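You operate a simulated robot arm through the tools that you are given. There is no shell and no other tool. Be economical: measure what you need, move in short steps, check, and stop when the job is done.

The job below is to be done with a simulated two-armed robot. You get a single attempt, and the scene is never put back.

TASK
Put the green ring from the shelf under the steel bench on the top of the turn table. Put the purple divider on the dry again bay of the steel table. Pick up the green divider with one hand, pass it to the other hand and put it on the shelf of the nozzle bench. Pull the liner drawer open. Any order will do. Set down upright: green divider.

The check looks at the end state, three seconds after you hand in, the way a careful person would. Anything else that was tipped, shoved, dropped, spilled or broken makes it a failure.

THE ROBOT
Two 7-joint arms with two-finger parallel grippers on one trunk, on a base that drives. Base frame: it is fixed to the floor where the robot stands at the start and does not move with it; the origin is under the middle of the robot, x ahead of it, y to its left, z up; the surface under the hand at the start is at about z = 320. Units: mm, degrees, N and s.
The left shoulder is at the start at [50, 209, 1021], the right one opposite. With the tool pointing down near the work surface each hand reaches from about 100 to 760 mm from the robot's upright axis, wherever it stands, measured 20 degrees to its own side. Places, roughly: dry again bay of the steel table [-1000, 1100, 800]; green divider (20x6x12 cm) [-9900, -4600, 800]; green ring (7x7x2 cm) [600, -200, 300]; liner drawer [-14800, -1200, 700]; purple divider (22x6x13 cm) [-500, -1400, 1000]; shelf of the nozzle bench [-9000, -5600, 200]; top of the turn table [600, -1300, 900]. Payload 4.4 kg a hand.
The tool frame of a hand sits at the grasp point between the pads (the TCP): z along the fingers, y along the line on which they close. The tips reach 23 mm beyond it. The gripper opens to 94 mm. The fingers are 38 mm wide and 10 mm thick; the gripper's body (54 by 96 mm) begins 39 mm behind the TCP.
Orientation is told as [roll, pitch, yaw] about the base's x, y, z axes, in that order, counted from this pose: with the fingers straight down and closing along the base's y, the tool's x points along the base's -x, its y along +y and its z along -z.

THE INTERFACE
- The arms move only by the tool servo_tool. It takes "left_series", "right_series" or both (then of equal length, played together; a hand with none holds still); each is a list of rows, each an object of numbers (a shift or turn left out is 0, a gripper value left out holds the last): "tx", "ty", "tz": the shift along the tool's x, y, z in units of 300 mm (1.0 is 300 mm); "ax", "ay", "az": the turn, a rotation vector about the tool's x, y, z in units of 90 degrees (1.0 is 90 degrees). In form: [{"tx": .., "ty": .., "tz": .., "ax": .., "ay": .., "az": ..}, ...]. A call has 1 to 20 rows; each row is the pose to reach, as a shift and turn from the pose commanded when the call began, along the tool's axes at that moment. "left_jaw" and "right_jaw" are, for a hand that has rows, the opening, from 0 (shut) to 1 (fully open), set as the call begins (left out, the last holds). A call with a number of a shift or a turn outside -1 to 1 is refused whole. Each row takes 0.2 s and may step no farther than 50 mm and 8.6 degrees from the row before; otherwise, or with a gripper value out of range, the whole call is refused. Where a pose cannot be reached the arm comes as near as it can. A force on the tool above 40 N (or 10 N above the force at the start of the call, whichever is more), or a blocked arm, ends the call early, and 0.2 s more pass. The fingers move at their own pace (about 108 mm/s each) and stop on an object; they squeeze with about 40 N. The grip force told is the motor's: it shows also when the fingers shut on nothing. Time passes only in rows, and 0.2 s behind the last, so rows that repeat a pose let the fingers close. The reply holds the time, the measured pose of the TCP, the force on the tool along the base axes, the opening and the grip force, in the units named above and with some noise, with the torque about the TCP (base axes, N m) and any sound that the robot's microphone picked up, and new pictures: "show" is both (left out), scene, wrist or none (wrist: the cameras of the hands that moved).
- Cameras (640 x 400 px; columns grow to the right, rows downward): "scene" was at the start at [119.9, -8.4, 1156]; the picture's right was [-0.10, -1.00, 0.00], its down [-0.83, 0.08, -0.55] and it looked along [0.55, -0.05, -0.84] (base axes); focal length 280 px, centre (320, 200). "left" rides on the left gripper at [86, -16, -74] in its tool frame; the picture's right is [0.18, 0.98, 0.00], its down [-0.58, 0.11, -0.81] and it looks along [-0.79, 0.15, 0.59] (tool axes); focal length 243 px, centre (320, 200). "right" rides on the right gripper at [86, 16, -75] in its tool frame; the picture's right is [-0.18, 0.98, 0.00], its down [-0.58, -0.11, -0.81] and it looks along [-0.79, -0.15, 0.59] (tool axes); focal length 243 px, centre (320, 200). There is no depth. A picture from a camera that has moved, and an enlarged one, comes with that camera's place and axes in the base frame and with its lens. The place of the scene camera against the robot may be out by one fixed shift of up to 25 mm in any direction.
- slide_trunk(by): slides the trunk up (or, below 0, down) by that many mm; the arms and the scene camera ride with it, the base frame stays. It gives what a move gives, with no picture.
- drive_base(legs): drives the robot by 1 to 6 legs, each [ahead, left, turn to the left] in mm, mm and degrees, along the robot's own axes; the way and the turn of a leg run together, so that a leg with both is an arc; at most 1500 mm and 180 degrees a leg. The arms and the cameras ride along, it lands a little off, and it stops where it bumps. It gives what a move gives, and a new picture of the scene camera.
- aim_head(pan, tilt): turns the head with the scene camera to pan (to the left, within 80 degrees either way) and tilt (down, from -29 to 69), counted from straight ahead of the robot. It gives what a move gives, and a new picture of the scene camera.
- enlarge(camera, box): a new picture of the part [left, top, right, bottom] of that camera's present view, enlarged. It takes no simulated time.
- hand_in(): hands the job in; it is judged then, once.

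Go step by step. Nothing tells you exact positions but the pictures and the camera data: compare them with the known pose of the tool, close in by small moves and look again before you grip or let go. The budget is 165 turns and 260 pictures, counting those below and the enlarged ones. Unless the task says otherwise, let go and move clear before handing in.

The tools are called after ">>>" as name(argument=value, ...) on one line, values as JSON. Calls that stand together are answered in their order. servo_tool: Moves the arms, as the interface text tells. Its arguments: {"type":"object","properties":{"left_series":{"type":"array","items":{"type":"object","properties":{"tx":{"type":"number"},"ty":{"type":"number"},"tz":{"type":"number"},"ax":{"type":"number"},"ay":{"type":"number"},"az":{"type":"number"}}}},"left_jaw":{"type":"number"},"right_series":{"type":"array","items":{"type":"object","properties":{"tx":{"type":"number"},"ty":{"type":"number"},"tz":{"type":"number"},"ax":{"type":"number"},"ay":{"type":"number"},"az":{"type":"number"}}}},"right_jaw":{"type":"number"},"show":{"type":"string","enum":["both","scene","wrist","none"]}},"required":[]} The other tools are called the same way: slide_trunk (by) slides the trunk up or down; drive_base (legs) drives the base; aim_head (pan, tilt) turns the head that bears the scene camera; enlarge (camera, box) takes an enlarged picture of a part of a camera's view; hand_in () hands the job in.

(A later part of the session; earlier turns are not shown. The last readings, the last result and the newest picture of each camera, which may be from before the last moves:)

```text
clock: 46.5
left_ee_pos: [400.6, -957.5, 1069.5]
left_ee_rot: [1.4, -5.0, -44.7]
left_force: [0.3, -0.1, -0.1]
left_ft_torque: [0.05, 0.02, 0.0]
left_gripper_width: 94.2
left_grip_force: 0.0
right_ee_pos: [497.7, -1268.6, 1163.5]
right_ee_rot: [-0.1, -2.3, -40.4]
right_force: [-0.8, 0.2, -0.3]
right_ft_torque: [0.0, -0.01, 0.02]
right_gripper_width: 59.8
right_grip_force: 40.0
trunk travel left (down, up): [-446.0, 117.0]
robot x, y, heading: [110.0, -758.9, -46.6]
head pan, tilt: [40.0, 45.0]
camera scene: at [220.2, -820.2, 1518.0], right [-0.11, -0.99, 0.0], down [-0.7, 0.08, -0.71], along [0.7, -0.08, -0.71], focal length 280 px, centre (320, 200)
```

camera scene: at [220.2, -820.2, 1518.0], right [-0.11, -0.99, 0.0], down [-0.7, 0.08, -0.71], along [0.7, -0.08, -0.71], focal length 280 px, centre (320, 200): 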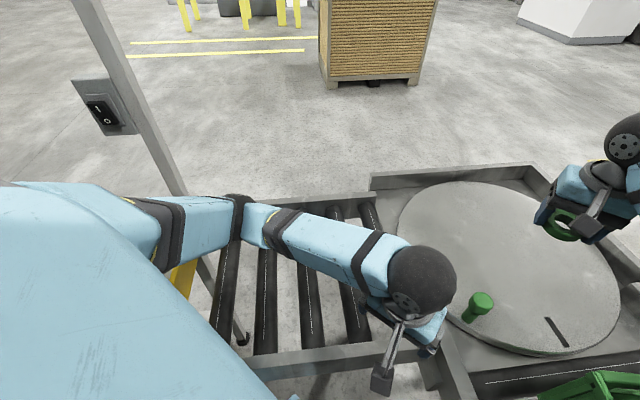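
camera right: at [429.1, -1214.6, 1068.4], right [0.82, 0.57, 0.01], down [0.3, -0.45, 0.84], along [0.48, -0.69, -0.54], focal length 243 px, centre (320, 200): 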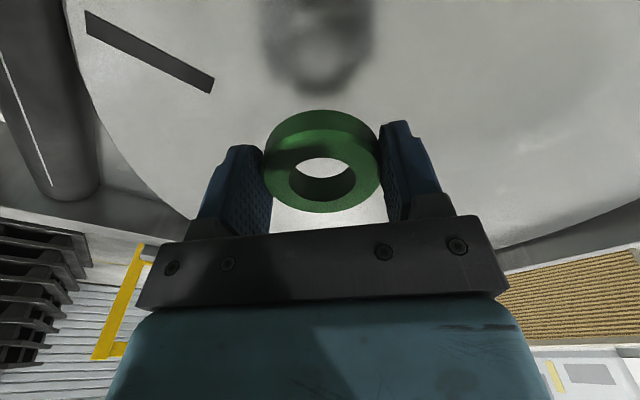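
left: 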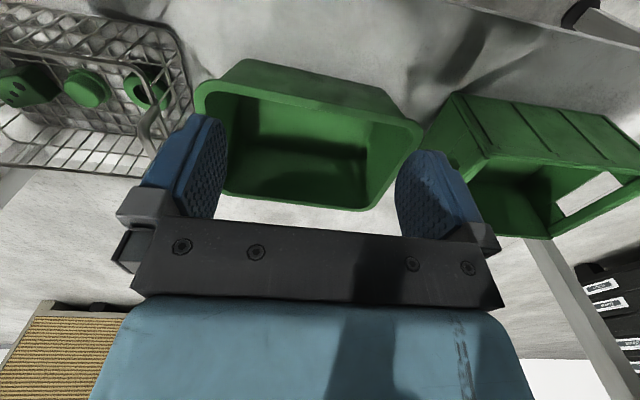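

The robot is level again, and I see nothing above the left arm. With the trunk down I'll try backing off a little.

>>> drive_base(legs=[[-60, 0, 0]])

>>> aim_head(pan=0, tilt=69)

```text
clock: 47.5
left_ee_pos: [360.6, -916.8, 1069.8]
left_ee_rot: [1.4, -5.0, -44.6]
left_force: [-0.4, 0.6, -0.4]
left_ft_torque: [-0.01, 0.01, 0.02]
left_gripper_width: 94.1
left_grip_force: 0.1
right_ee_pos: [456.9, -1228.7, 1163.6]
right_ee_rot: [-0.2, -2.1, -40.4]
right_force: [-1.0, 0.0, 0.3]
right_ft_torque: [0.01, -0.03, 0.01]
right_gripper_width: 59.8
right_grip_force: 39.6
trunk travel left (down, up): [-446.0, 117.0]
robot x, y, heading: [73.2, -718.5, -46.3]
head pan, tilt: [40.0, 45.0]
camera scene: at [180.1, -778.1, 1518.0], right [-0.11, -0.99, 0.0], down [-0.7, 0.08, -0.71], along [0.7, -0.08, -0.71], focal length 280 px, centre (320, 200)
```

scene: 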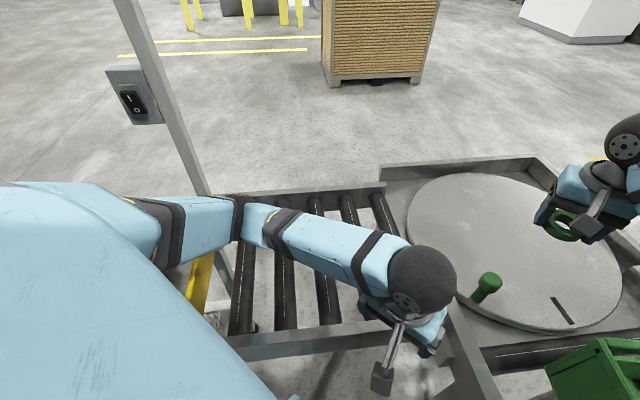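

```text
clock: 48.6
left_ee_pos: [360.0, -916.8, 1069.7]
left_ee_rot: [1.4, -4.9, -44.6]
left_force: [0.6, 0.0, 0.8]
left_ft_torque: [0.01, 0.0, 0.02]
left_gripper_width: 94.1
left_grip_force: 0.1
right_ee_pos: [456.9, -1228.4, 1162.2]
right_ee_rot: [-0.2, -2.2, -40.5]
right_force: [0.3, -0.8, -0.6]
right_ft_torque: [-0.01, -0.02, -0.04]
right_gripper_width: 60.2
right_grip_force: 40.0
trunk travel left (down, up): [-446.0, 117.0]
robot x, y, heading: [72.2, -717.9, -46.3]
head pan, tilt: [0.0, 68.8]
camera scene: at [137.9, -809.5, 1489.2], right [-0.72, -0.69, 0.0], down [-0.64, 0.67, -0.36], along [0.25, -0.26, -0.93], focal length 280 px, centre (320, 200)
```

scene: 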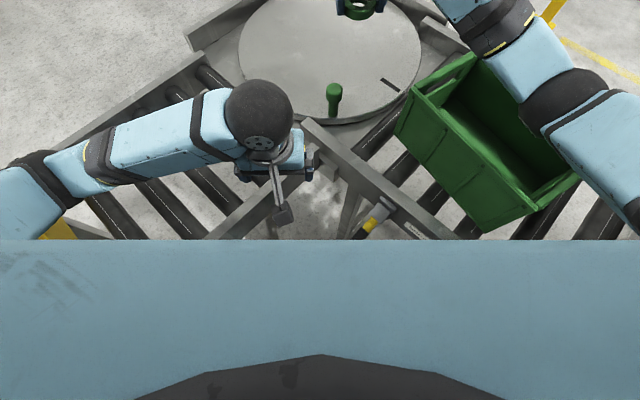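

Backing off worked. I'll try raising the trunk here.

>>> slide_trunk(by=110)

>>> aim_head(pan=0, tilt=50)

```text
clock: 50.0
left_ee_pos: [359.6, -917.5, 1179.6]
left_ee_rot: [1.4, -5.0, -44.6]
left_force: [-0.3, -0.3, 0.1]
left_ft_torque: [-0.02, 0.01, 0.0]
left_gripper_width: 93.8
left_grip_force: 0.0
right_ee_pos: [456.5, -1227.5, 1272.2]
right_ee_rot: [-0.1, -2.2, -40.4]
right_force: [0.3, -0.1, -0.4]
right_ft_torque: [-0.03, -0.02, 0.01]
right_gripper_width: 59.9
right_grip_force: 40.3
trunk travel left (down, up): [-556.0, 7.0]
robot x, y, heading: [70.5, -718.3, -46.2]
head pan, tilt: [0.0, 68.8]
```

```text
clock: 50.8
left_ee_pos: [360.8, -916.8, 1179.6]
left_ee_rot: [1.3, -5.0, -44.7]
left_force: [1.1, 0.4, -0.3]
left_ft_torque: [0.01, -0.02, -0.02]
left_gripper_width: 94.1
left_grip_force: 0.1
right_ee_pos: [457.1, -1227.8, 1272.6]
right_ee_rot: [-0.2, -2.2, -40.3]
right_force: [0.5, 0.1, -0.3]
right_ft_torque: [-0.01, 0.04, -0.01]
right_gripper_width: 59.7
right_grip_force: 39.8
trunk travel left (down, up): [-556.0, 7.0]
robot x, y, heading: [69.3, -720.3, -46.0]
head pan, tilt: [0.0, 50.0]
camera scene: at [152.5, -824.9, 1621.0], right [-0.72, -0.69, 0.0], down [-0.53, 0.55, -0.64], along [0.44, -0.46, -0.77], focal length 280 px, centre (320, 200)
```

scene: 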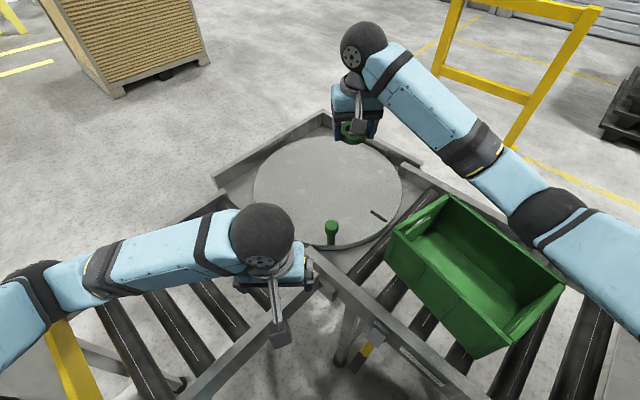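

The trunk rose freely. I'll move over the disc spot at about (530, -1275) and lower in steps, watching the elbow against the bin.

>>> servo_tool(right_series=[{"tx": -0.14, "ty": 0.02, "ay": 0.024}, {"tx": -0.287, "ty": 0.04, "ay": 0.024}, {"tx": -0.287, "ty": 0.04, "tz": 0.15, "ay": 0.024}, {"tx": -0.287, "ty": 0.04, "tz": 0.3, "ay": 0.024}, {"tx": -0.287, "ty": 0.04, "tz": 0.45, "ay": 0.024}, {"tx": -0.287, "ty": 0.04, "tz": 0.6, "ay": 0.024}, {"tx": -0.287, "ty": 0.04, "tz": 0.6, "ay": 0.024}])

>>> aim_head(pan=-30, tilt=50)

```text
clock: 52.4
left_ee_pos: [362.1, -916.4, 1178.9]
left_ee_rot: [1.4, -5.0, -44.6]
left_force: [-0.4, 0.1, -1.0]
left_ft_torque: [0.0, 0.01, 0.0]
left_gripper_width: 94.0
left_grip_force: 0.1
right_ee_pos: [535.6, -1277.5, 1098.1]
right_ee_rot: [-0.3, -0.1, -40.5]
right_force: [0.3, -0.3, 0.1]
right_ft_torque: [0.0, 0.02, 0.03]
right_gripper_width: 59.5
right_grip_force: 39.8
trunk travel left (down, up): [-556.0, 7.0]
robot x, y, heading: [75.9, -720.2, -46.4]
head pan, tilt: [0.0, 50.0]
camera scene: at [152.5, -824.7, 1621.1], right [-0.72, -0.69, 0.0], down [-0.53, 0.55, -0.64], along [0.44, -0.47, -0.77], focal length 280 px, centre (320, 200)
camera right: at [479.0, -1209.0, 1171.8], right [0.78, 0.63, 0.0], down [0.37, -0.46, 0.81], along [0.51, -0.63, -0.59], focal length 243 px, centre (320, 200)
```

scene: 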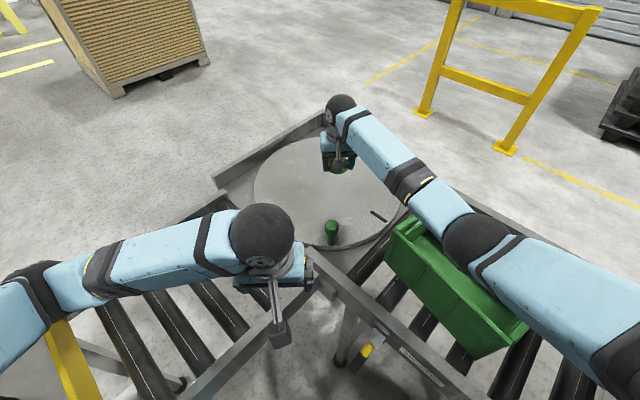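
right: 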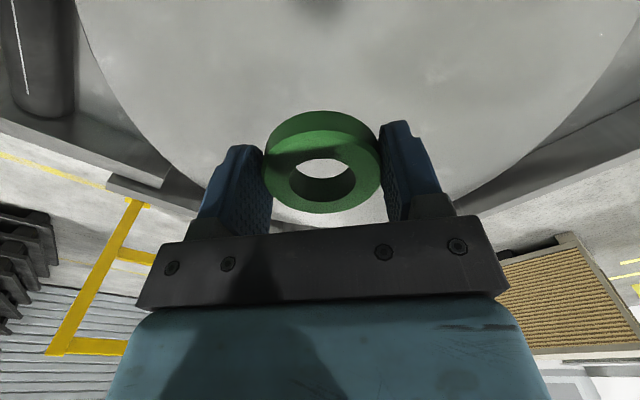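

```text
clock: 53.4
left_ee_pos: [360.5, -916.5, 1179.9]
left_ee_rot: [1.4, -5.0, -44.6]
left_force: [-0.5, -0.3, -0.5]
left_ft_torque: [-0.05, 0.01, -0.01]
left_gripper_width: 93.9
left_grip_force: 0.1
right_ee_pos: [534.6, -1277.8, 1098.4]
right_ee_rot: [-0.2, 0.0, -40.5]
right_force: [0.9, -0.4, -0.8]
right_ft_torque: [-0.01, -0.01, -0.02]
right_gripper_width: 60.0
right_grip_force: 40.1
trunk travel left (down, up): [-556.0, 7.0]
robot x, y, heading: [73.1, -719.7, -46.2]
head pan, tilt: [-30.0, 50.0]
camera scene: at [117.8, -844.1, 1621.1], right [-0.97, -0.24, 0.0], down [-0.18, 0.74, -0.64], along [0.15, -0.62, -0.77], focal length 280 px, centre (320, 200)
```

scene: 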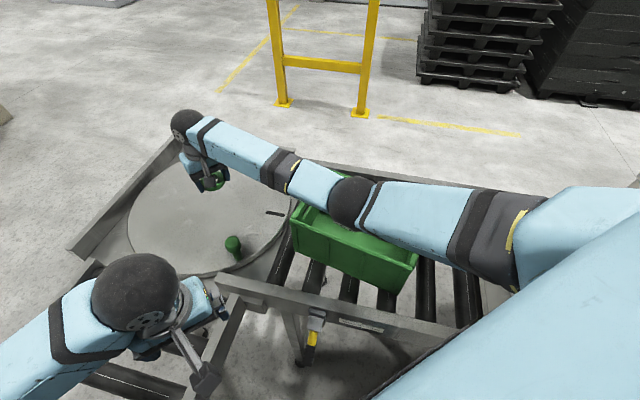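

The right elbow would still sit over the bin rim (about z 1065) at placing height, so this arm is not safe here. I'll go back, set the ring on the bench's front strip and re-grasp it with the left hand, which reaches the disc over the empty conveyor.

>>> servo_tool(right_series=[{"tz": -0.15}, {"tz": -0.3}, {"tz": -0.45}, {"tz": -0.55}], show="none")

>>> drive_base(legs=[[-580, 292, 0], [0, 0, 46]])

>>> aim_head(pan=0, tilt=50)

```text
clock: 54.4
left_ee_pos: [359.0, -916.9, 1179.7]
left_ee_rot: [1.3, -4.9, -44.6]
left_force: [-0.4, 0.0, 0.1]
left_ft_torque: [-0.01, -0.02, -0.03]
left_gripper_width: 94.1
left_grip_force: 0.1
right_ee_pos: [535.4, -1278.0, 1264.0]
right_ee_rot: [-0.2, 0.0, -40.4]
right_force: [0.1, 0.3, -0.7]
right_ft_torque: [-0.01, 0.04, 0.02]
right_gripper_width: 59.7
right_grip_force: 39.6
trunk travel left (down, up): [-556.0, 7.0]
robot x, y, heading: [69.0, -720.0, -46.3]
head pan, tilt: [-30.0, 50.0]
```

```text
clock: 60.0
left_ee_pos: [217.2, -34.7, 1179.1]
left_ee_rot: [1.4, -4.9, -0.2]
left_force: [-0.6, -0.1, -0.8]
left_ft_torque: [0.0, -0.02, 0.01]
left_gripper_width: 93.8
left_grip_force: 0.0
right_ee_pos: [595.2, -169.0, 1263.0]
right_ee_rot: [-0.2, 0.0, 3.9]
right_force: [0.0, -0.3, -0.8]
right_ft_torque: [-0.02, -0.01, -0.01]
right_gripper_width: 59.7
right_grip_force: 40.1
trunk travel left (down, up): [-556.0, 7.0]
robot x, y, heading: [-127.2, -98.0, -2.1]
head pan, tilt: [-30.0, 50.0]
camera scene: at [-13.5, -140.6, 1621.1], right [-0.53, -0.85, 0.0], down [-0.65, 0.41, -0.64], along [0.55, -0.34, -0.77], focal length 280 px, centre (320, 200)
```

scene: 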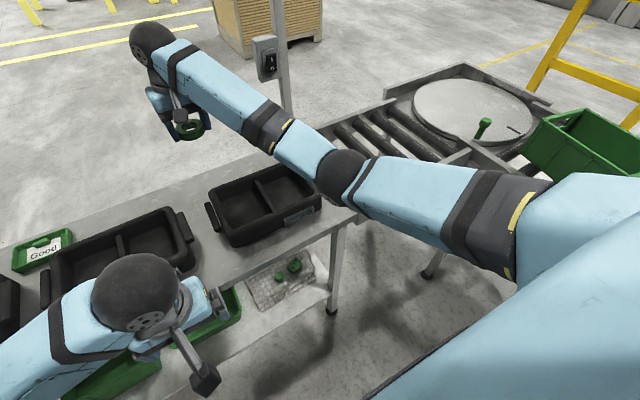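

```text
clock: 61.0
left_ee_pos: [217.2, -35.2, 1179.6]
left_ee_rot: [1.4, -5.0, -0.3]
left_force: [0.7, 0.0, 0.1]
left_ft_torque: [0.01, 0.0, 0.03]
left_gripper_width: 94.1
left_grip_force: 0.1
right_ee_pos: [594.1, -169.8, 1262.6]
right_ee_rot: [-0.3, -0.1, 3.9]
right_force: [-0.9, -0.5, -0.7]
right_ft_torque: [0.01, 0.0, 0.01]
right_gripper_width: 59.5
right_grip_force: 40.7
trunk travel left (down, up): [-556.0, 7.0]
robot x, y, heading: [-127.1, -97.9, -1.6]
head pan, tilt: [0.0, 50.0]
camera scene: at [-1.9, -102.5, 1621.1], right [-0.03, -1.0, 0.0], down [-0.77, 0.03, -0.64], along [0.64, -0.02, -0.77], focal length 280 px, centre (320, 200)
```

scene: 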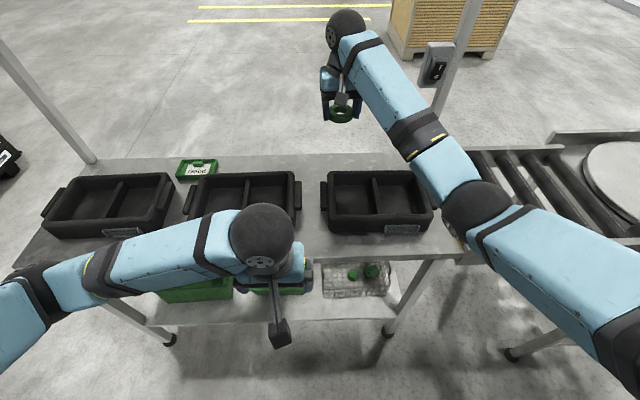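

I'll look closer at the free strips of the bench top.

>>> enlarge(camera="scene", box=[270, 130, 470, 280])

```text
2.67 times, centred on (370, 205) of scene
camera zoom: at [-1.9, -102.5, 1621.1], right [-0.03, -1.0, 0.0], down [-0.77, 0.03, -0.64], along [0.64, -0.02, -0.77], focal length 745 px, centre (187, 187)
```

zoom: 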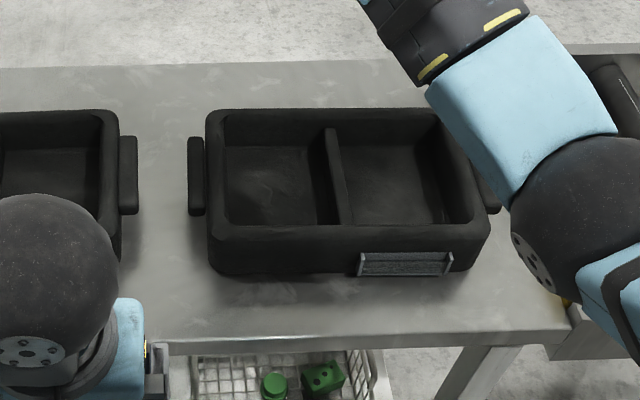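

The free spot is at about (475, -90) between and in front of the two trays. I'll bring the ring above it.

>>> servo_tool(right_series=[{"tx": 0.12, "ty": 0.1, "az": 0.04}, {"tx": 0.24, "ty": 0.2, "az": 0.04}, {"tx": 0.378, "ty": 0.293, "az": 0.04}, {"tx": 0.378, "ty": 0.293, "tz": 0.16, "az": 0.04}, {"tx": 0.378, "ty": 0.293, "tz": 0.32, "az": 0.04}, {"tx": 0.378, "ty": 0.293, "tz": 0.48, "az": 0.04}, {"tx": 0.378, "ty": 0.293, "tz": 0.64, "az": 0.04}, {"tx": 0.378, "ty": 0.293, "tz": 0.8, "az": 0.04}, {"tx": 0.378, "ty": 0.293, "tz": 0.87, "az": 0.04}])

```text
clock: 63.0
left_ee_pos: [218.0, -35.3, 1179.9]
left_ee_rot: [1.4, -4.9, -0.3]
left_force: [0.6, -0.2, -0.9]
left_ft_torque: [0.01, 0.01, 0.0]
left_gripper_width: 93.8
left_grip_force: 0.1
right_ee_pos: [474.9, -91.3, 999.4]
right_ee_rot: [-0.1, 0.0, 0.4]
right_force: [0.0, 0.2, -0.3]
right_ft_torque: [0.0, 0.02, 0.02]
right_gripper_width: 59.9
right_grip_force: 40.0
trunk travel left (down, up): [-556.0, 7.0]
robot x, y, heading: [-130.5, -95.0, -1.9]
head pan, tilt: [0.0, 50.0]
camera scene: at [-1.8, -102.1, 1621.1], right [-0.03, -1.0, 0.0], down [-0.77, 0.03, -0.64], along [0.64, -0.02, -0.77], focal length 280 px, centre (320, 200)
camera right: at [387.4, -75.2, 1074.0], right [0.18, 0.98, 0.0], down [0.58, -0.1, 0.81], along [0.79, -0.15, -0.59], focal length 243 px, centre (320, 200)
```

scene: 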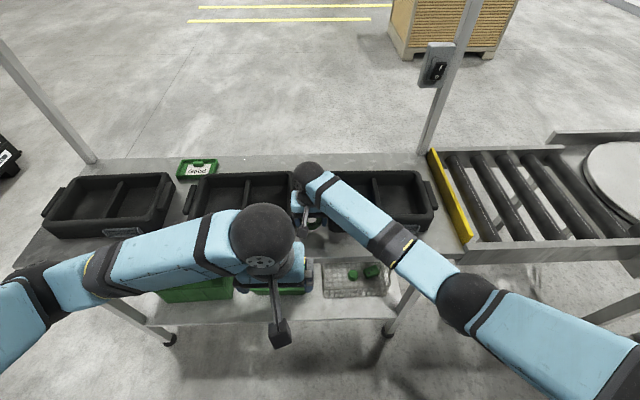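
right: 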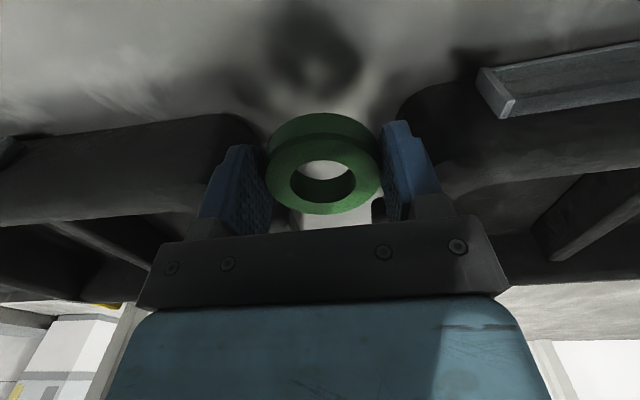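

The spot is clear of both trays. I'll lower until contact.

>>> servo_tool(right_series=[{"tz": 0.12}, {"tz": 0.24}, {"tz": 0.32}, {"tz": 0.35}, {"tz": 0.37}, {"tz": 0.385}, {"tz": 0.4}, {"tz": 0.415}, {"tz": 0.43}, {"tz": 0.445}])

```text
clock: 63.5
left_ee_pos: [215.8, -33.3, 1181.2]
left_ee_rot: [1.3, -5.1, -0.2]
left_force: [0.2, 0.1, 0.0]
left_ft_torque: [-0.02, -0.02, 0.0]
left_gripper_width: 93.9
left_grip_force: 0.0
right_ee_pos: [476.7, -88.8, 959.4]
right_ee_rot: [0.5, -1.0, 0.3]
right_force: [0.4, -0.3, 0.6]
right_ft_torque: [0.04, 0.05, 0.04]
right_gripper_width: 60.0
right_grip_force: 40.0
trunk travel left (down, up): [-556.0, 7.0]
robot x, y, heading: [-128.2, -95.1, -2.1]
head pan, tilt: [0.0, 50.0]
stopped in row 2 (right hand): the force on the tool passed its limit at 64 N (the readings are from after the stop); the commanded pose is now the measured one
camera scene: at [-4.4, -102.7, 1621.5], right [-0.03, -1.0, 0.0], down [-0.76, 0.03, -0.64], along [0.64, -0.02, -0.76], focal length 280 px, centre (320, 200)
camera right: at [389.7, -72.7, 1032.8], right [0.18, 0.98, 0.01], down [0.57, -0.11, 0.82], along [0.8, -0.14, -0.58], focal length 243 px, centre (320, 200)
```

scene: 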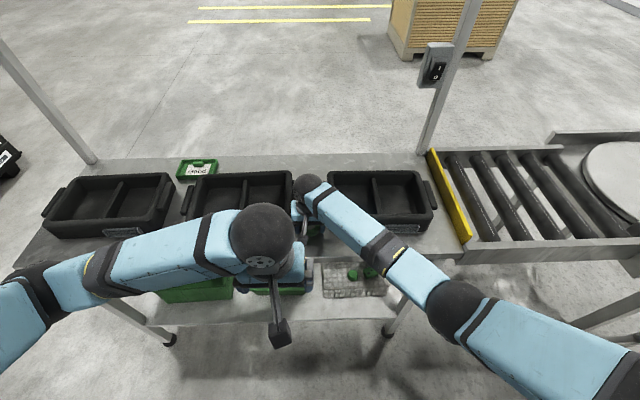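
right: 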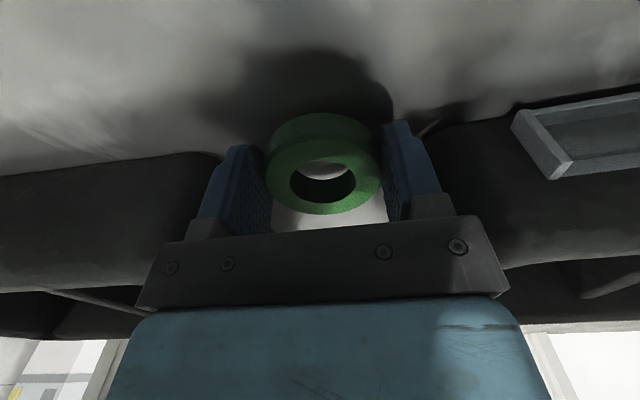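

It made contact, so the bench top is really near z 936 and the ring sits between the trays. I'll lift slightly, pull it forward about 50 mm for finger room, and touch down gently.

>>> servo_tool(right_series=[{"tz": -0.05}, {"tz": -0.05, "tx": 0.09}, {"tz": -0.05, "tx": 0.175}, {"tz": -0.05, "tx": 0.175}, {"tz": -0.03, "tx": 0.175}, {"tz": -0.01, "tx": 0.175}, {"tz": 0, "tx": 0.175}, {"tz": 0.01, "tx": 0.175}])

```text
clock: 65.3
left_ee_pos: [217.2, -35.0, 1181.3]
left_ee_rot: [1.3, -4.9, -0.3]
left_force: [0.3, 0.3, -0.5]
left_ft_torque: [0.02, -0.02, 0.0]
left_gripper_width: 94.0
left_grip_force: 0.0
right_ee_pos: [427.0, -89.5, 954.1]
right_ee_rot: [0.3, -0.9, 0.4]
right_force: [-0.4, 0.2, 2.8]
right_ft_torque: [-0.03, 0.05, 0.0]
right_gripper_width: 59.6
right_grip_force: 39.7
trunk travel left (down, up): [-556.0, 7.0]
robot x, y, heading: [-128.7, -94.3, -2.0]
head pan, tilt: [0.0, 50.0]
camera scene: at [-2.2, -102.5, 1621.2], right [-0.03, -1.0, 0.0], down [-0.77, 0.03, -0.64], along [0.64, -0.02, -0.77], focal length 280 px, centre (320, 200)
camera right: at [338.8, -73.0, 1027.2], right [0.18, 0.98, 0.01], down [0.57, -0.11, 0.81], along [0.8, -0.14, -0.58], focal length 243 px, centre (320, 200)
```

scene: 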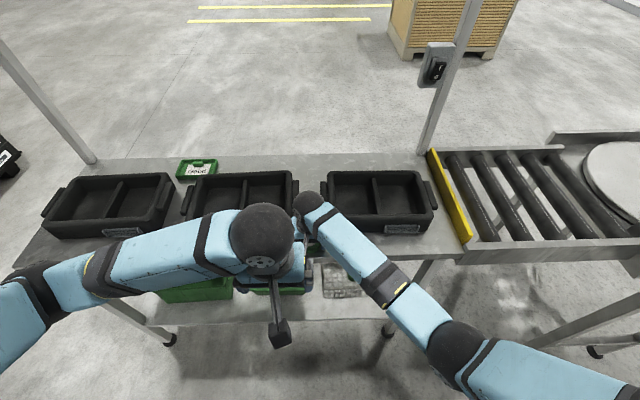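
right: 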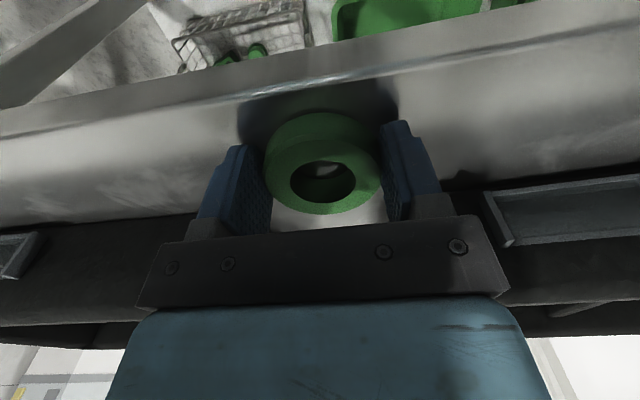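

The ring just touches the bench about 8 mm from the front edge. I'll shift it 12 mm inward and then release it.

>>> servo_tool(right_series=[{"tz": -0.02}, {"tz": -0.02, "tx": -0.02}, {"tz": -0.02, "tx": -0.042}, {"tz": -0.01, "tx": -0.042}, {"tz": 0.005, "tx": -0.042}, {"tz": 0.01, "tx": -0.042}], show="none")

>>> servo_tool(right_series=[{}, {}, {}, {"tz": -0.1}, {"tz": -0.2}, {"tz": -0.3}], right_jaw=1)

```text
clock: 66.7
left_ee_pos: [215.5, -34.6, 1181.1]
left_ee_rot: [1.4, -5.2, -0.2]
left_force: [-0.3, -0.3, 0.1]
left_ft_torque: [0.03, -0.02, 0.02]
left_gripper_width: 93.9
left_grip_force: 0.0
right_ee_pos: [439.1, -88.1, 955.1]
right_ee_rot: [0.6, -1.1, 0.4]
right_force: [1.1, -4.2, 19.4]
right_ft_torque: [-0.34, 0.33, 0.11]
right_gripper_width: 59.9
right_grip_force: 39.7
trunk travel left (down, up): [-556.0, 7.0]
robot x, y, heading: [-130.0, -96.6, -2.1]
head pan, tilt: [0.0, 50.0]
```

```text
clock: 68.1
left_ee_pos: [217.1, -35.2, 1179.4]
left_ee_rot: [1.3, -5.1, -0.1]
left_force: [0.1, 0.3, 1.0]
left_ft_torque: [0.04, 0.0, 0.02]
left_gripper_width: 94.2
left_grip_force: 0.1
right_ee_pos: [438.0, -89.2, 1038.2]
right_ee_rot: [0.4, -0.7, 0.4]
right_force: [0.8, -0.2, 0.5]
right_ft_torque: [0.0, -0.04, -0.02]
right_gripper_width: 94.0
right_grip_force: 0.1
trunk travel left (down, up): [-556.0, 7.0]
robot x, y, heading: [-128.8, -93.4, -2.1]
head pan, tilt: [0.0, 50.0]
camera scene: at [-1.6, -102.9, 1621.0], right [-0.03, -1.0, 0.0], down [-0.77, 0.03, -0.64], along [0.64, -0.02, -0.77], focal length 280 px, centre (320, 200)
camera right: at [349.8, -74.0, 1112.9], right [0.18, 0.98, 0.01], down [0.57, -0.11, 0.81], along [0.8, -0.14, -0.58], focal length 243 px, centre (320, 200)
```

scene: 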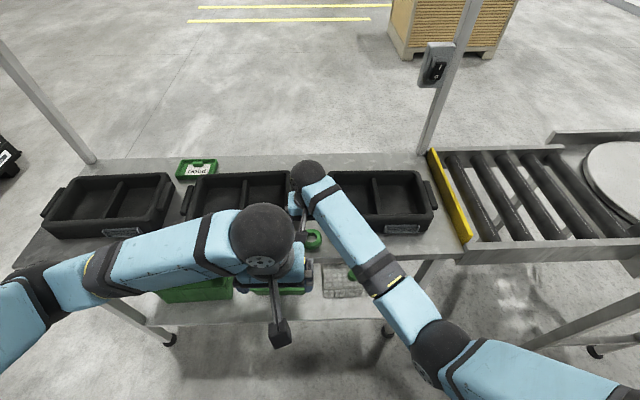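
right: 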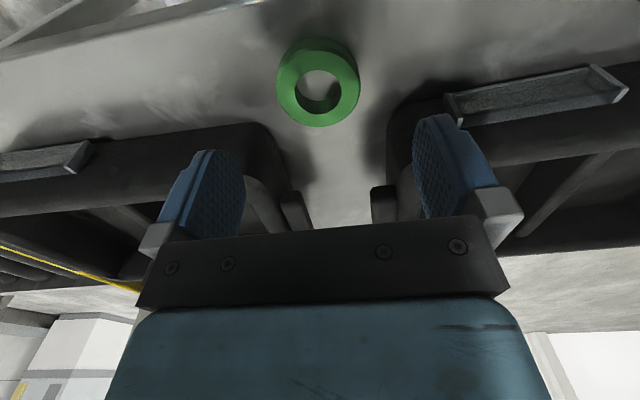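

The ring is set down at about (439, -88). I'll clear the right hand to its side and bring the left hand above the ring.

>>> servo_tool(right_series=[{"tz": -0.15}, {"tz": -0.25, "ty": -0.1}, {"tz": -0.25, "ty": -0.25}, {"tz": -0.25, "ty": -0.4}, {"tz": -0.25, "ty": -0.55}, {"tz": -0.25, "ty": -0.7}, {"tz": -0.25, "ty": -0.85}, {"tz": -0.25, "ty": -0.95}, {"tz": -0.25, "ty": -0.95}], left_series=[{}, {}, {}, {}, {"tx": -0.15, "ty": -0.03, "ay": 0.056}, {"tx": -0.3, "ty": -0.07, "ay": 0.056}, {"tx": -0.45, "ty": -0.1, "ay": 0.056}, {"tx": -0.6, "ty": -0.14, "ay": 0.056}, {"tx": -0.74, "ty": -0.177, "ay": 0.056}])

```text
clock: 70.1
left_ee_pos: [439.2, -88.8, 1200.2]
left_ee_rot: [1.4, 0.1, -0.1]
left_force: [0.0, -0.1, 0.7]
left_ft_torque: [0.0, 0.0, 0.03]
left_gripper_width: 94.0
left_grip_force: 0.1
right_ee_pos: [436.7, -374.2, 1112.4]
right_ee_rot: [0.5, -0.8, 0.3]
right_force: [0.7, 0.4, 0.9]
right_ft_torque: [-0.01, 0.01, 0.0]
right_gripper_width: 94.1
right_grip_force: 0.0
trunk travel left (down, up): [-556.0, 7.0]
robot x, y, heading: [-129.3, -96.4, -1.7]
head pan, tilt: [0.0, 50.0]
camera scene: at [-0.8, -102.7, 1621.0], right [-0.03, -1.0, 0.0], down [-0.77, 0.03, -0.64], along [0.64, -0.02, -0.77], focal length 280 px, centre (320, 200)
camera right: at [349.8, -359.7, 1186.0], right [0.18, 0.98, 0.01], down [0.57, -0.11, 0.81], along [0.8, -0.14, -0.58], focal length 243 px, centre (320, 200)
camera left: at [354.1, -107.4, 1273.7], right [-0.18, 0.98, 0.02], down [0.58, 0.09, 0.81], along [0.79, 0.16, -0.59], focal length 243 px, centre (320, 200)
```

scene: 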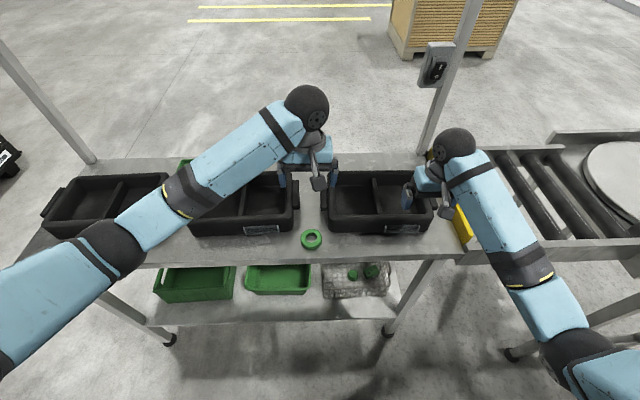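
right: 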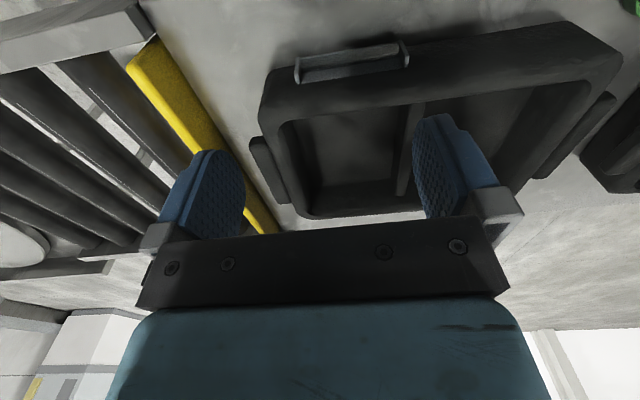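
left: 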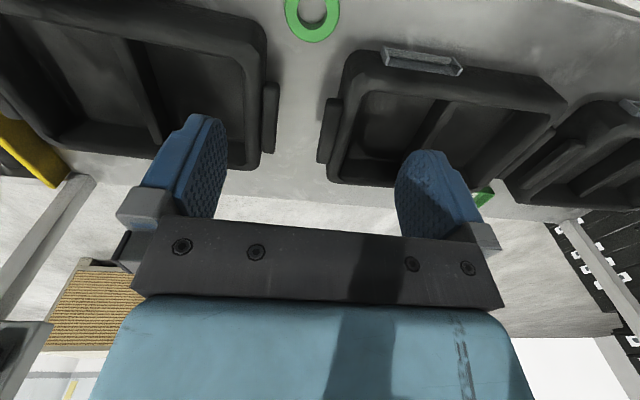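

The ring sits well between the trays. I'll lower the left hand towards it.

>>> servo_tool(left_series=[{"tz": 0.15, "ax": 0.0156}, {"tz": 0.3, "ax": 0.0156}, {"tz": 0.45, "ax": 0.0156}, {"tz": 0.6, "ax": 0.0156}, {"tz": 0.65, "ax": 0.0156}, {"tz": 0.65, "ax": 0.0156}], show="wrist")

```text
clock: 71.5
left_ee_pos: [438.6, -83.6, 1003.5]
left_ee_rot: [0.0, 0.0, 0.0]
left_force: [0.3, -0.3, 0.7]
left_ft_torque: [0.01, -0.03, 0.04]
left_gripper_width: 94.0
left_grip_force: 0.2
right_ee_pos: [437.8, -373.7, 1114.0]
right_ee_rot: [0.4, -0.8, 0.4]
right_force: [0.4, 0.4, 0.2]
right_ft_torque: [0.03, 0.0, -0.02]
right_gripper_width: 93.9
right_grip_force: 0.0
trunk travel left (down, up): [-556.0, 7.0]
robot x, y, heading: [-132.1, -97.0, -2.1]
head pan, tilt: [0.0, 50.0]
camera left: at [351.6, -100.1, 1077.7], right [-0.18, 0.98, 0.0], down [0.58, 0.11, 0.81], along [0.79, 0.15, -0.59], focal length 243 px, centre (320, 200)
```

left: 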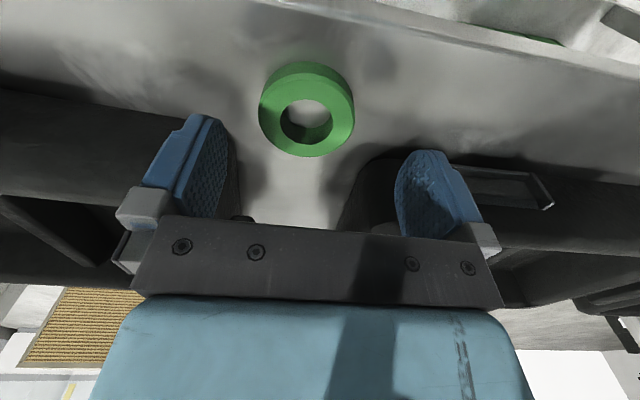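

The ring is centred within a few mm. I'll correct 6 mm, lower and grip.

>>> servo_tool(left_series=[{"ty": -0.022, "tz": 0.04}, {"ty": -0.022, "tz": 0.1}, {"ty": -0.022, "tz": 0.135}, {"ty": -0.022, "tz": 0.15}, {"ty": -0.022, "tz": 0.155}], show="none")

>>> servo_tool(left_series=[{}, {}, {}, {}], left_jaw=0, show="none")

>>> servo_tool(left_series=[{"tz": -0.05}, {"tz": -0.15}, {"tz": -0.3}, {"tz": -0.45}, {"tz": -0.6}, {"tz": -0.7}])

```text
clock: 72.7
left_ee_pos: [438.8, -91.0, 957.3]
left_ee_rot: [-0.1, 0.0, 0.0]
left_force: [0.1, -0.7, 0.6]
left_ft_torque: [-0.01, 0.03, 0.0]
left_gripper_width: 93.8
left_grip_force: 0.0
right_ee_pos: [437.7, -374.5, 1114.0]
right_ee_rot: [0.4, -0.8, 0.3]
right_force: [0.0, 0.2, -0.3]
right_ft_torque: [0.04, -0.02, 0.0]
right_gripper_width: 94.1
right_grip_force: 0.0
trunk travel left (down, up): [-556.0, 7.0]
robot x, y, heading: [-128.2, -94.9, -2.1]
head pan, tilt: [0.0, 50.0]
```

```text
clock: 73.7
left_ee_pos: [437.6, -90.8, 955.4]
left_ee_rot: [0.1, 0.1, -0.1]
left_force: [-0.5, -0.8, -0.1]
left_ft_torque: [-0.03, -0.02, -0.03]
left_gripper_width: 59.6
left_grip_force: 40.1
right_ee_pos: [437.0, -374.6, 1114.4]
right_ee_rot: [0.5, -0.8, 0.3]
right_force: [0.2, 0.8, 0.1]
right_ft_torque: [-0.01, 0.02, -0.02]
right_gripper_width: 93.9
right_grip_force: 0.1
trunk travel left (down, up): [-556.0, 7.0]
robot x, y, heading: [-127.7, -96.2, -2.1]
head pan, tilt: [0.0, 50.0]
```

```text
clock: 75.1
left_ee_pos: [438.7, -90.0, 1167.4]
left_ee_rot: [0.1, 0.1, 0.1]
left_force: [1.1, 0.2, -0.2]
left_ft_torque: [0.01, 0.02, 0.02]
left_gripper_width: 59.6
left_grip_force: 40.1
right_ee_pos: [437.9, -373.1, 1111.9]
right_ee_rot: [0.4, -0.8, 0.5]
right_force: [-0.2, 0.6, -0.8]
right_ft_torque: [0.01, -0.05, 0.01]
right_gripper_width: 94.1
right_grip_force: 0.1
trunk travel left (down, up): [-556.0, 7.0]
robot x, y, heading: [-125.6, -96.3, -2.2]
head pan, tilt: [0.0, 50.0]
camera scene: at [-1.3, -101.4, 1621.0], right [-0.03, -1.0, 0.0], down [-0.77, 0.03, -0.64], along [0.64, -0.02, -0.77], focal length 280 px, centre (320, 200)
camera left: at [352.5, -106.3, 1240.1], right [-0.18, 0.98, 0.0], down [0.58, 0.11, 0.81], along [0.79, 0.15, -0.59], focal length 243 px, centre (320, 200)
```

scene: 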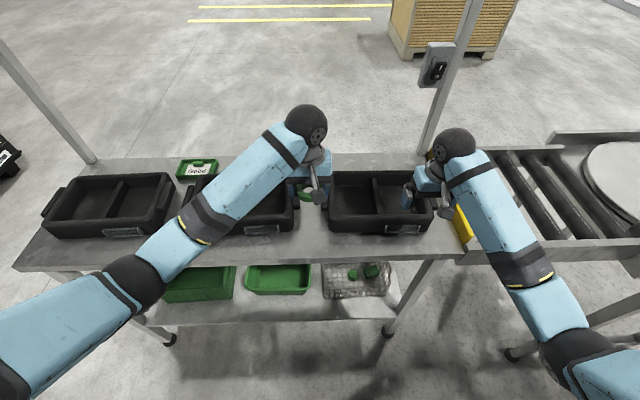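
left: 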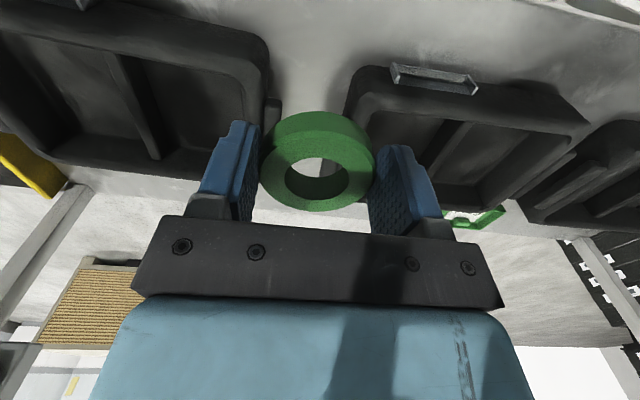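

The left hand now holds the ring. I'll tuck the right hand up and back, then drive to the turntable spot with the left arm towards the disc.

>>> servo_tool(right_series=[{"tz": -0.14}, {"tz": -0.28}, {"tz": -0.42}, {"tz": -0.45, "tx": 0.14}, {"tz": -0.45, "tx": 0.28}, {"tz": -0.45, "tx": 0.42}, {"tz": -0.45, "tx": 0.56}, {"tz": -0.45, "tx": 0.7}], show="none")

>>> drive_base(legs=[[0, 0, -44], [580, -292, 0]])

```text
clock: 76.9
left_ee_pos: [437.2, -91.3, 1166.9]
left_ee_rot: [0.0, 0.1, -0.1]
left_force: [-0.2, 0.3, 0.0]
left_ft_torque: [-0.02, -0.01, 0.01]
left_gripper_width: 59.7
left_grip_force: 40.1
right_ee_pos: [224.6, -377.8, 1245.3]
right_ee_rot: [0.3, -1.0, 0.3]
right_force: [0.3, -0.5, 0.7]
right_ft_torque: [-0.01, -0.02, -0.02]
right_gripper_width: 93.9
right_grip_force: 0.1
trunk travel left (down, up): [-556.0, 7.0]
robot x, y, heading: [-131.8, -94.0, -2.1]
head pan, tilt: [0.0, 50.0]
```

```text
clock: 82.6
left_ee_pos: [470.3, -1114.1, 1166.1]
left_ee_rot: [0.0, 0.1, -44.8]
left_force: [-0.3, -0.8, -0.1]
left_ft_torque: [-0.02, 0.01, -0.02]
left_gripper_width: 59.6
left_grip_force: 39.9
right_ee_pos: [117.8, -1167.2, 1244.0]
right_ee_rot: [0.4, -0.7, -44.5]
right_force: [0.1, -0.3, -1.1]
right_ft_torque: [0.0, 0.0, 0.01]
right_gripper_width: 94.0
right_grip_force: 0.0
trunk travel left (down, up): [-556.0, 7.0]
robot x, y, heading: [62.9, -715.7, -46.6]
head pan, tilt: [0.0, 50.0]
camera scene: at [145.5, -825.0, 1621.2], right [-0.73, -0.69, 0.0], down [-0.53, 0.56, -0.64], along [0.44, -0.47, -0.77], focal length 280 px, centre (320, 200)
```

scene: 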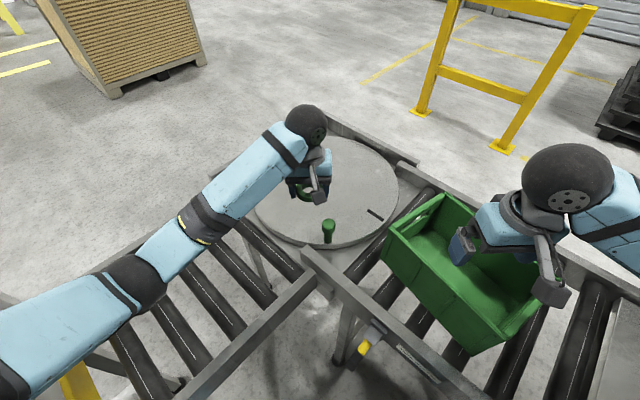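

The left arm is clear of everything. I'll bring the ring over the disc at about (545, -1245) and lower partway.

>>> servo_tool(left_series=[{"tx": -0.15, "ty": -0.04}, {"tx": -0.3, "ty": -0.08}, {"tx": -0.4, "ty": -0.11}, {"tx": -0.485, "ty": -0.134}, {"tx": -0.485, "ty": -0.134, "tz": 0.15}, {"tx": -0.485, "ty": -0.134, "tz": 0.3}, {"tx": -0.485, "ty": -0.134, "tz": 0.45}, {"tx": -0.485, "ty": -0.134, "tz": 0.52}, {"tx": -0.485, "ty": -0.134, "tz": 0.52}])

```text
clock: 84.6
left_ee_pos: [546.6, -1245.5, 1010.2]
left_ee_rot: [0.0, 0.0, -44.8]
left_force: [0.0, -0.3, -0.7]
left_ft_torque: [-0.01, -0.01, -0.01]
left_gripper_width: 59.8
left_grip_force: 39.9
right_ee_pos: [116.9, -1167.2, 1245.3]
right_ee_rot: [0.3, -0.8, -44.4]
right_force: [-0.2, 0.6, 0.3]
right_ft_torque: [0.0, 0.02, 0.0]
right_gripper_width: 94.0
right_grip_force: 0.0
trunk travel left (down, up): [-556.0, 7.0]
robot x, y, heading: [64.5, -718.7, -46.7]
head pan, tilt: [0.0, 50.0]
camera scene: at [145.7, -825.3, 1621.1], right [-0.73, -0.69, 0.0], down [-0.53, 0.56, -0.64], along [0.44, -0.47, -0.77], focal length 280 px, centre (320, 200)
camera left: at [474.3, -1195.7, 1083.9], right [0.56, 0.83, 0.0], down [0.49, -0.33, 0.81], along [0.67, -0.45, -0.59], focal length 243 px, centre (320, 200)
```

scene: 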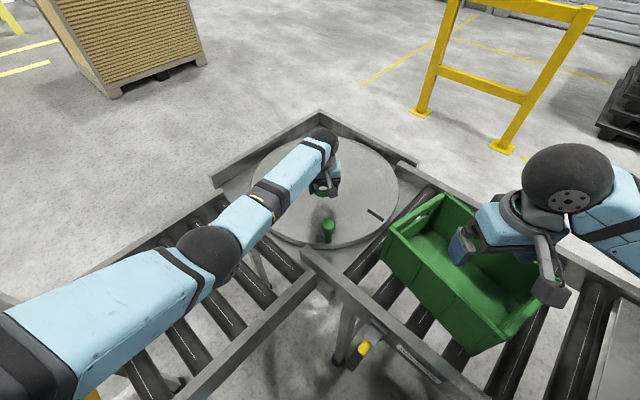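
left: 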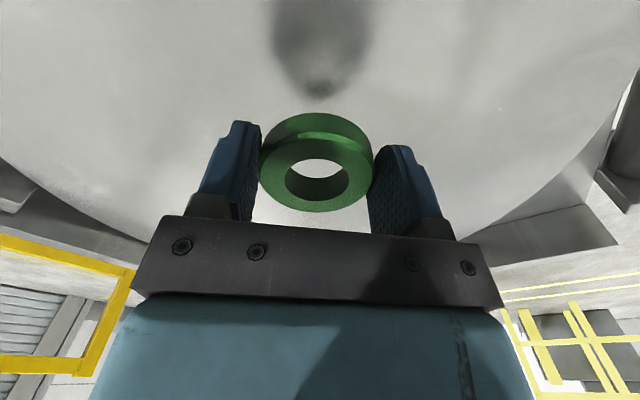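

The ring is well inside the disc. I'll lower slowly until contact.

>>> servo_tool(left_series=[{"tz": 0.04}, {"tz": 0.07}, {"tz": 0.1}, {"tz": 0.115}, {"tz": 0.13}, {"tz": 0.145}, {"tz": 0.16}, {"tz": 0.17}, {"tz": 0.18}, {"tz": 0.19}, {"tz": 0.2}, {"tz": 0.21}, {"tz": 0.22}], show="wrist")

```text
clock: 87.3
left_ee_pos: [546.5, -1249.1, 953.0]
left_ee_rot: [-0.2, -0.6, -44.8]
left_force: [-2.3, 6.0, 21.2]
left_ft_torque: [0.29, -0.17, 0.12]
left_gripper_width: 59.8
left_grip_force: 39.8
right_ee_pos: [116.9, -1166.4, 1244.9]
right_ee_rot: [0.5, -0.9, -44.4]
right_force: [-1.0, 0.4, 0.3]
right_ft_torque: [0.02, -0.01, 0.0]
right_gripper_width: 94.1
right_grip_force: 0.0
trunk travel left (down, up): [-556.0, 7.0]
robot x, y, heading: [63.0, -718.6, -46.6]
head pan, tilt: [0.0, 50.0]
stopped in row 13 (left hand): the force on the tool passed its limit at 45 N (the readings are from after the stop); the commanded pose is now the measured one
camera left: at [473.4, -1199.0, 1026.4], right [0.56, 0.83, -0.01], down [0.48, -0.32, 0.81], along [0.67, -0.46, -0.58], focal length 243 px, centre (320, 200)
```

left: 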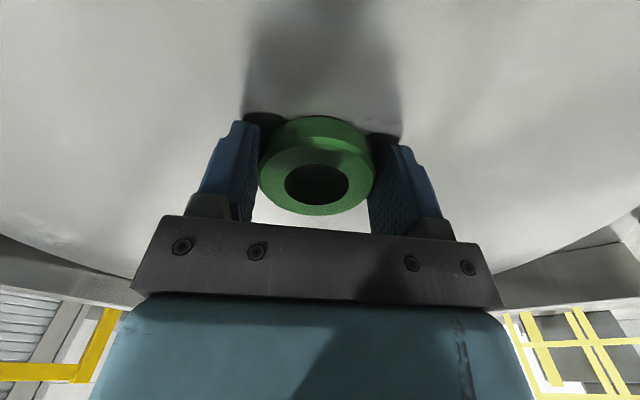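

It has touched down on the disc, so I'll open and lift away.

>>> servo_tool(left_series=[{"tz": -0.005}, {"tz": -0.005}, {"tz": -0.005}, {"tz": -0.1}, {"tz": -0.25}, {"tz": -0.4}, {"tz": -0.55}, {"tz": -0.7}], left_jaw=1)

```text
clock: 89.1
left_ee_pos: [545.0, -1244.0, 1157.2]
left_ee_rot: [-0.2, -0.3, -44.7]
left_force: [-0.1, 0.2, -0.5]
left_ft_torque: [0.0, -0.02, 0.0]
left_gripper_width: 94.0
left_grip_force: 0.0
right_ee_pos: [117.7, -1166.9, 1242.4]
right_ee_rot: [0.5, -0.9, -44.4]
right_force: [0.0, -0.5, -0.7]
right_ft_torque: [0.01, 0.02, -0.01]
right_gripper_width: 94.2
right_grip_force: 0.0
trunk travel left (down, up): [-556.0, 7.0]
robot x, y, heading: [65.5, -718.0, -46.5]
head pan, tilt: [0.0, 50.0]
camera scene: at [144.7, -825.1, 1621.1], right [-0.73, -0.69, 0.0], down [-0.52, 0.56, -0.64], along [0.44, -0.47, -0.77], focal length 280 px, centre (320, 200)
camera left: at [471.6, -1194.5, 1230.9], right [0.56, 0.83, 0.0], down [0.49, -0.33, 0.81], along [0.67, -0.46, -0.59], focal length 243 px, centre (320, 200)
```

scene: 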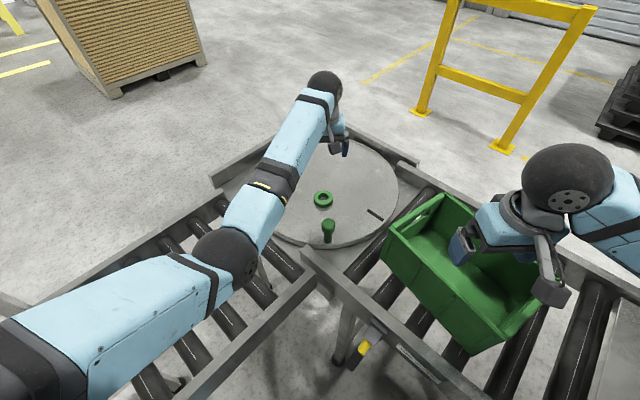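
left: 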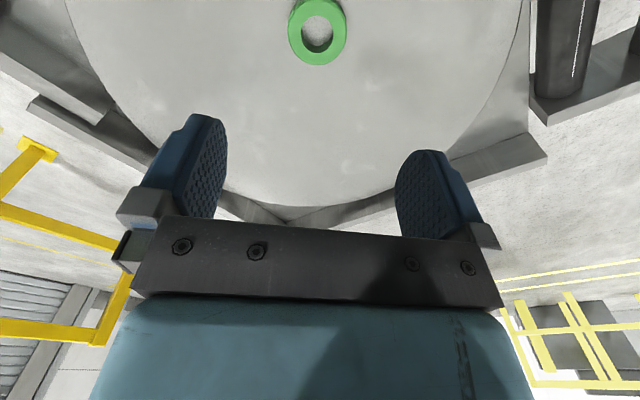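

The ring is on the turntable. The bin has turned about 14° from where it was, so I'll tuck the left hand, face the conveyor, and have a good look at the bin and the purple divider.

>>> servo_tool(left_series=[{"tz": -0.1, "tx": 0.12}, {"tz": -0.2, "tx": 0.24}, {"tz": -0.25, "tx": 0.38}, {"tz": -0.25, "tx": 0.5, "ty": 0.08}, {"tz": -0.25, "tx": 0.6, "ty": 0.2}, {"tz": -0.25, "tx": 0.7, "ty": 0.3}, {"tz": -0.25, "tx": 0.82, "ty": 0.38}], show="none")

>>> drive_base(legs=[[0, 0, -43.5], [-18, -215, 0]])

>>> aim_head(pan=0, tilt=45)

```text
clock: 90.4
left_ee_pos: [580.2, -1095.9, 1147.2]
left_ee_rot: [7.5, -6.2, -40.7]
left_force: [0.2, 0.1, 0.5]
left_ft_torque: [-0.02, 0.05, 0.01]
left_gripper_width: 93.9
left_grip_force: 0.0
left hand out of reach, approached as far as the arm can: row 2, 3, 4, 5, 6
right_ee_pos: [120.1, -1165.9, 1245.2]
right_ee_rot: [0.4, -0.9, -44.5]
right_force: [-0.7, 1.3, 0.7]
right_ft_torque: [-0.01, 0.0, 0.02]
right_gripper_width: 94.0
right_grip_force: 0.0
trunk travel left (down, up): [-556.0, 7.0]
robot x, y, heading: [64.1, -721.2, -46.8]
head pan, tilt: [0.0, 50.0]
stopped in row 6 (left hand): the arm was blocked; the commanded pose is now the measured one
```

```text
clock: 94.6
left_ee_pos: [-5.0, -1328.3, 1147.3]
left_ee_rot: [7.2, -6.2, -83.9]
left_force: [0.4, -0.3, -0.8]
left_ft_torque: [0.0, 0.01, 0.02]
left_gripper_width: 93.9
left_grip_force: 0.1
right_ee_pos: [-384.6, -1062.7, 1245.7]
right_ee_rot: [0.6, -0.8, -87.3]
right_force: [-0.6, 0.1, -1.0]
right_ft_torque: [0.03, -0.02, 0.05]
right_gripper_width: 94.0
right_grip_force: 0.1
trunk travel left (down, up): [-556.0, 7.0]
robot x, y, heading: [-125.0, -698.5, -90.1]
head pan, tilt: [0.0, 50.0]
stopped in leg 2: the robot was blocked; the commanded pose is now the measured one
camera scene: at [-136.2, -845.4, 1621.7], right [-1.0, 0.0, 0.01], down [0.0, 0.77, -0.64], along [0.0, -0.64, -0.77], focal length 280 px, centre (320, 200)
```

scene: 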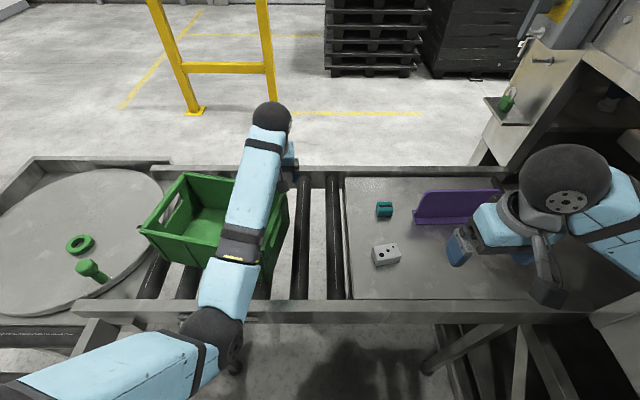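

```text
clock: 95.3
left_ee_pos: [-6.2, -1329.8, 1146.4]
left_ee_rot: [7.1, -6.1, -83.8]
left_force: [-0.3, -0.2, -0.5]
left_ft_torque: [-0.02, 0.01, 0.03]
left_gripper_width: 93.7
left_grip_force: 0.1
right_ee_pos: [-384.7, -1062.9, 1244.9]
right_ee_rot: [0.6, -0.7, -87.3]
right_force: [0.3, -0.2, -0.4]
right_ft_torque: [-0.02, 0.02, -0.01]
right_gripper_width: 94.0
right_grip_force: 0.1
trunk travel left (down, up): [-556.0, 7.0]
robot x, y, heading: [-128.4, -701.2, -90.1]
head pan, tilt: [0.0, 45.0]
camera scene: at [-135.9, -850.1, 1628.2], right [-1.0, 0.0, 0.01], down [-0.01, 0.71, -0.71], along [0.0, -0.71, -0.71], focal length 280 px, centre (320, 200)
```

scene: 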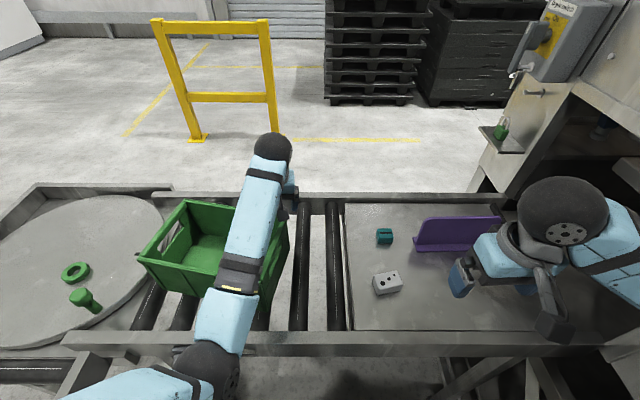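

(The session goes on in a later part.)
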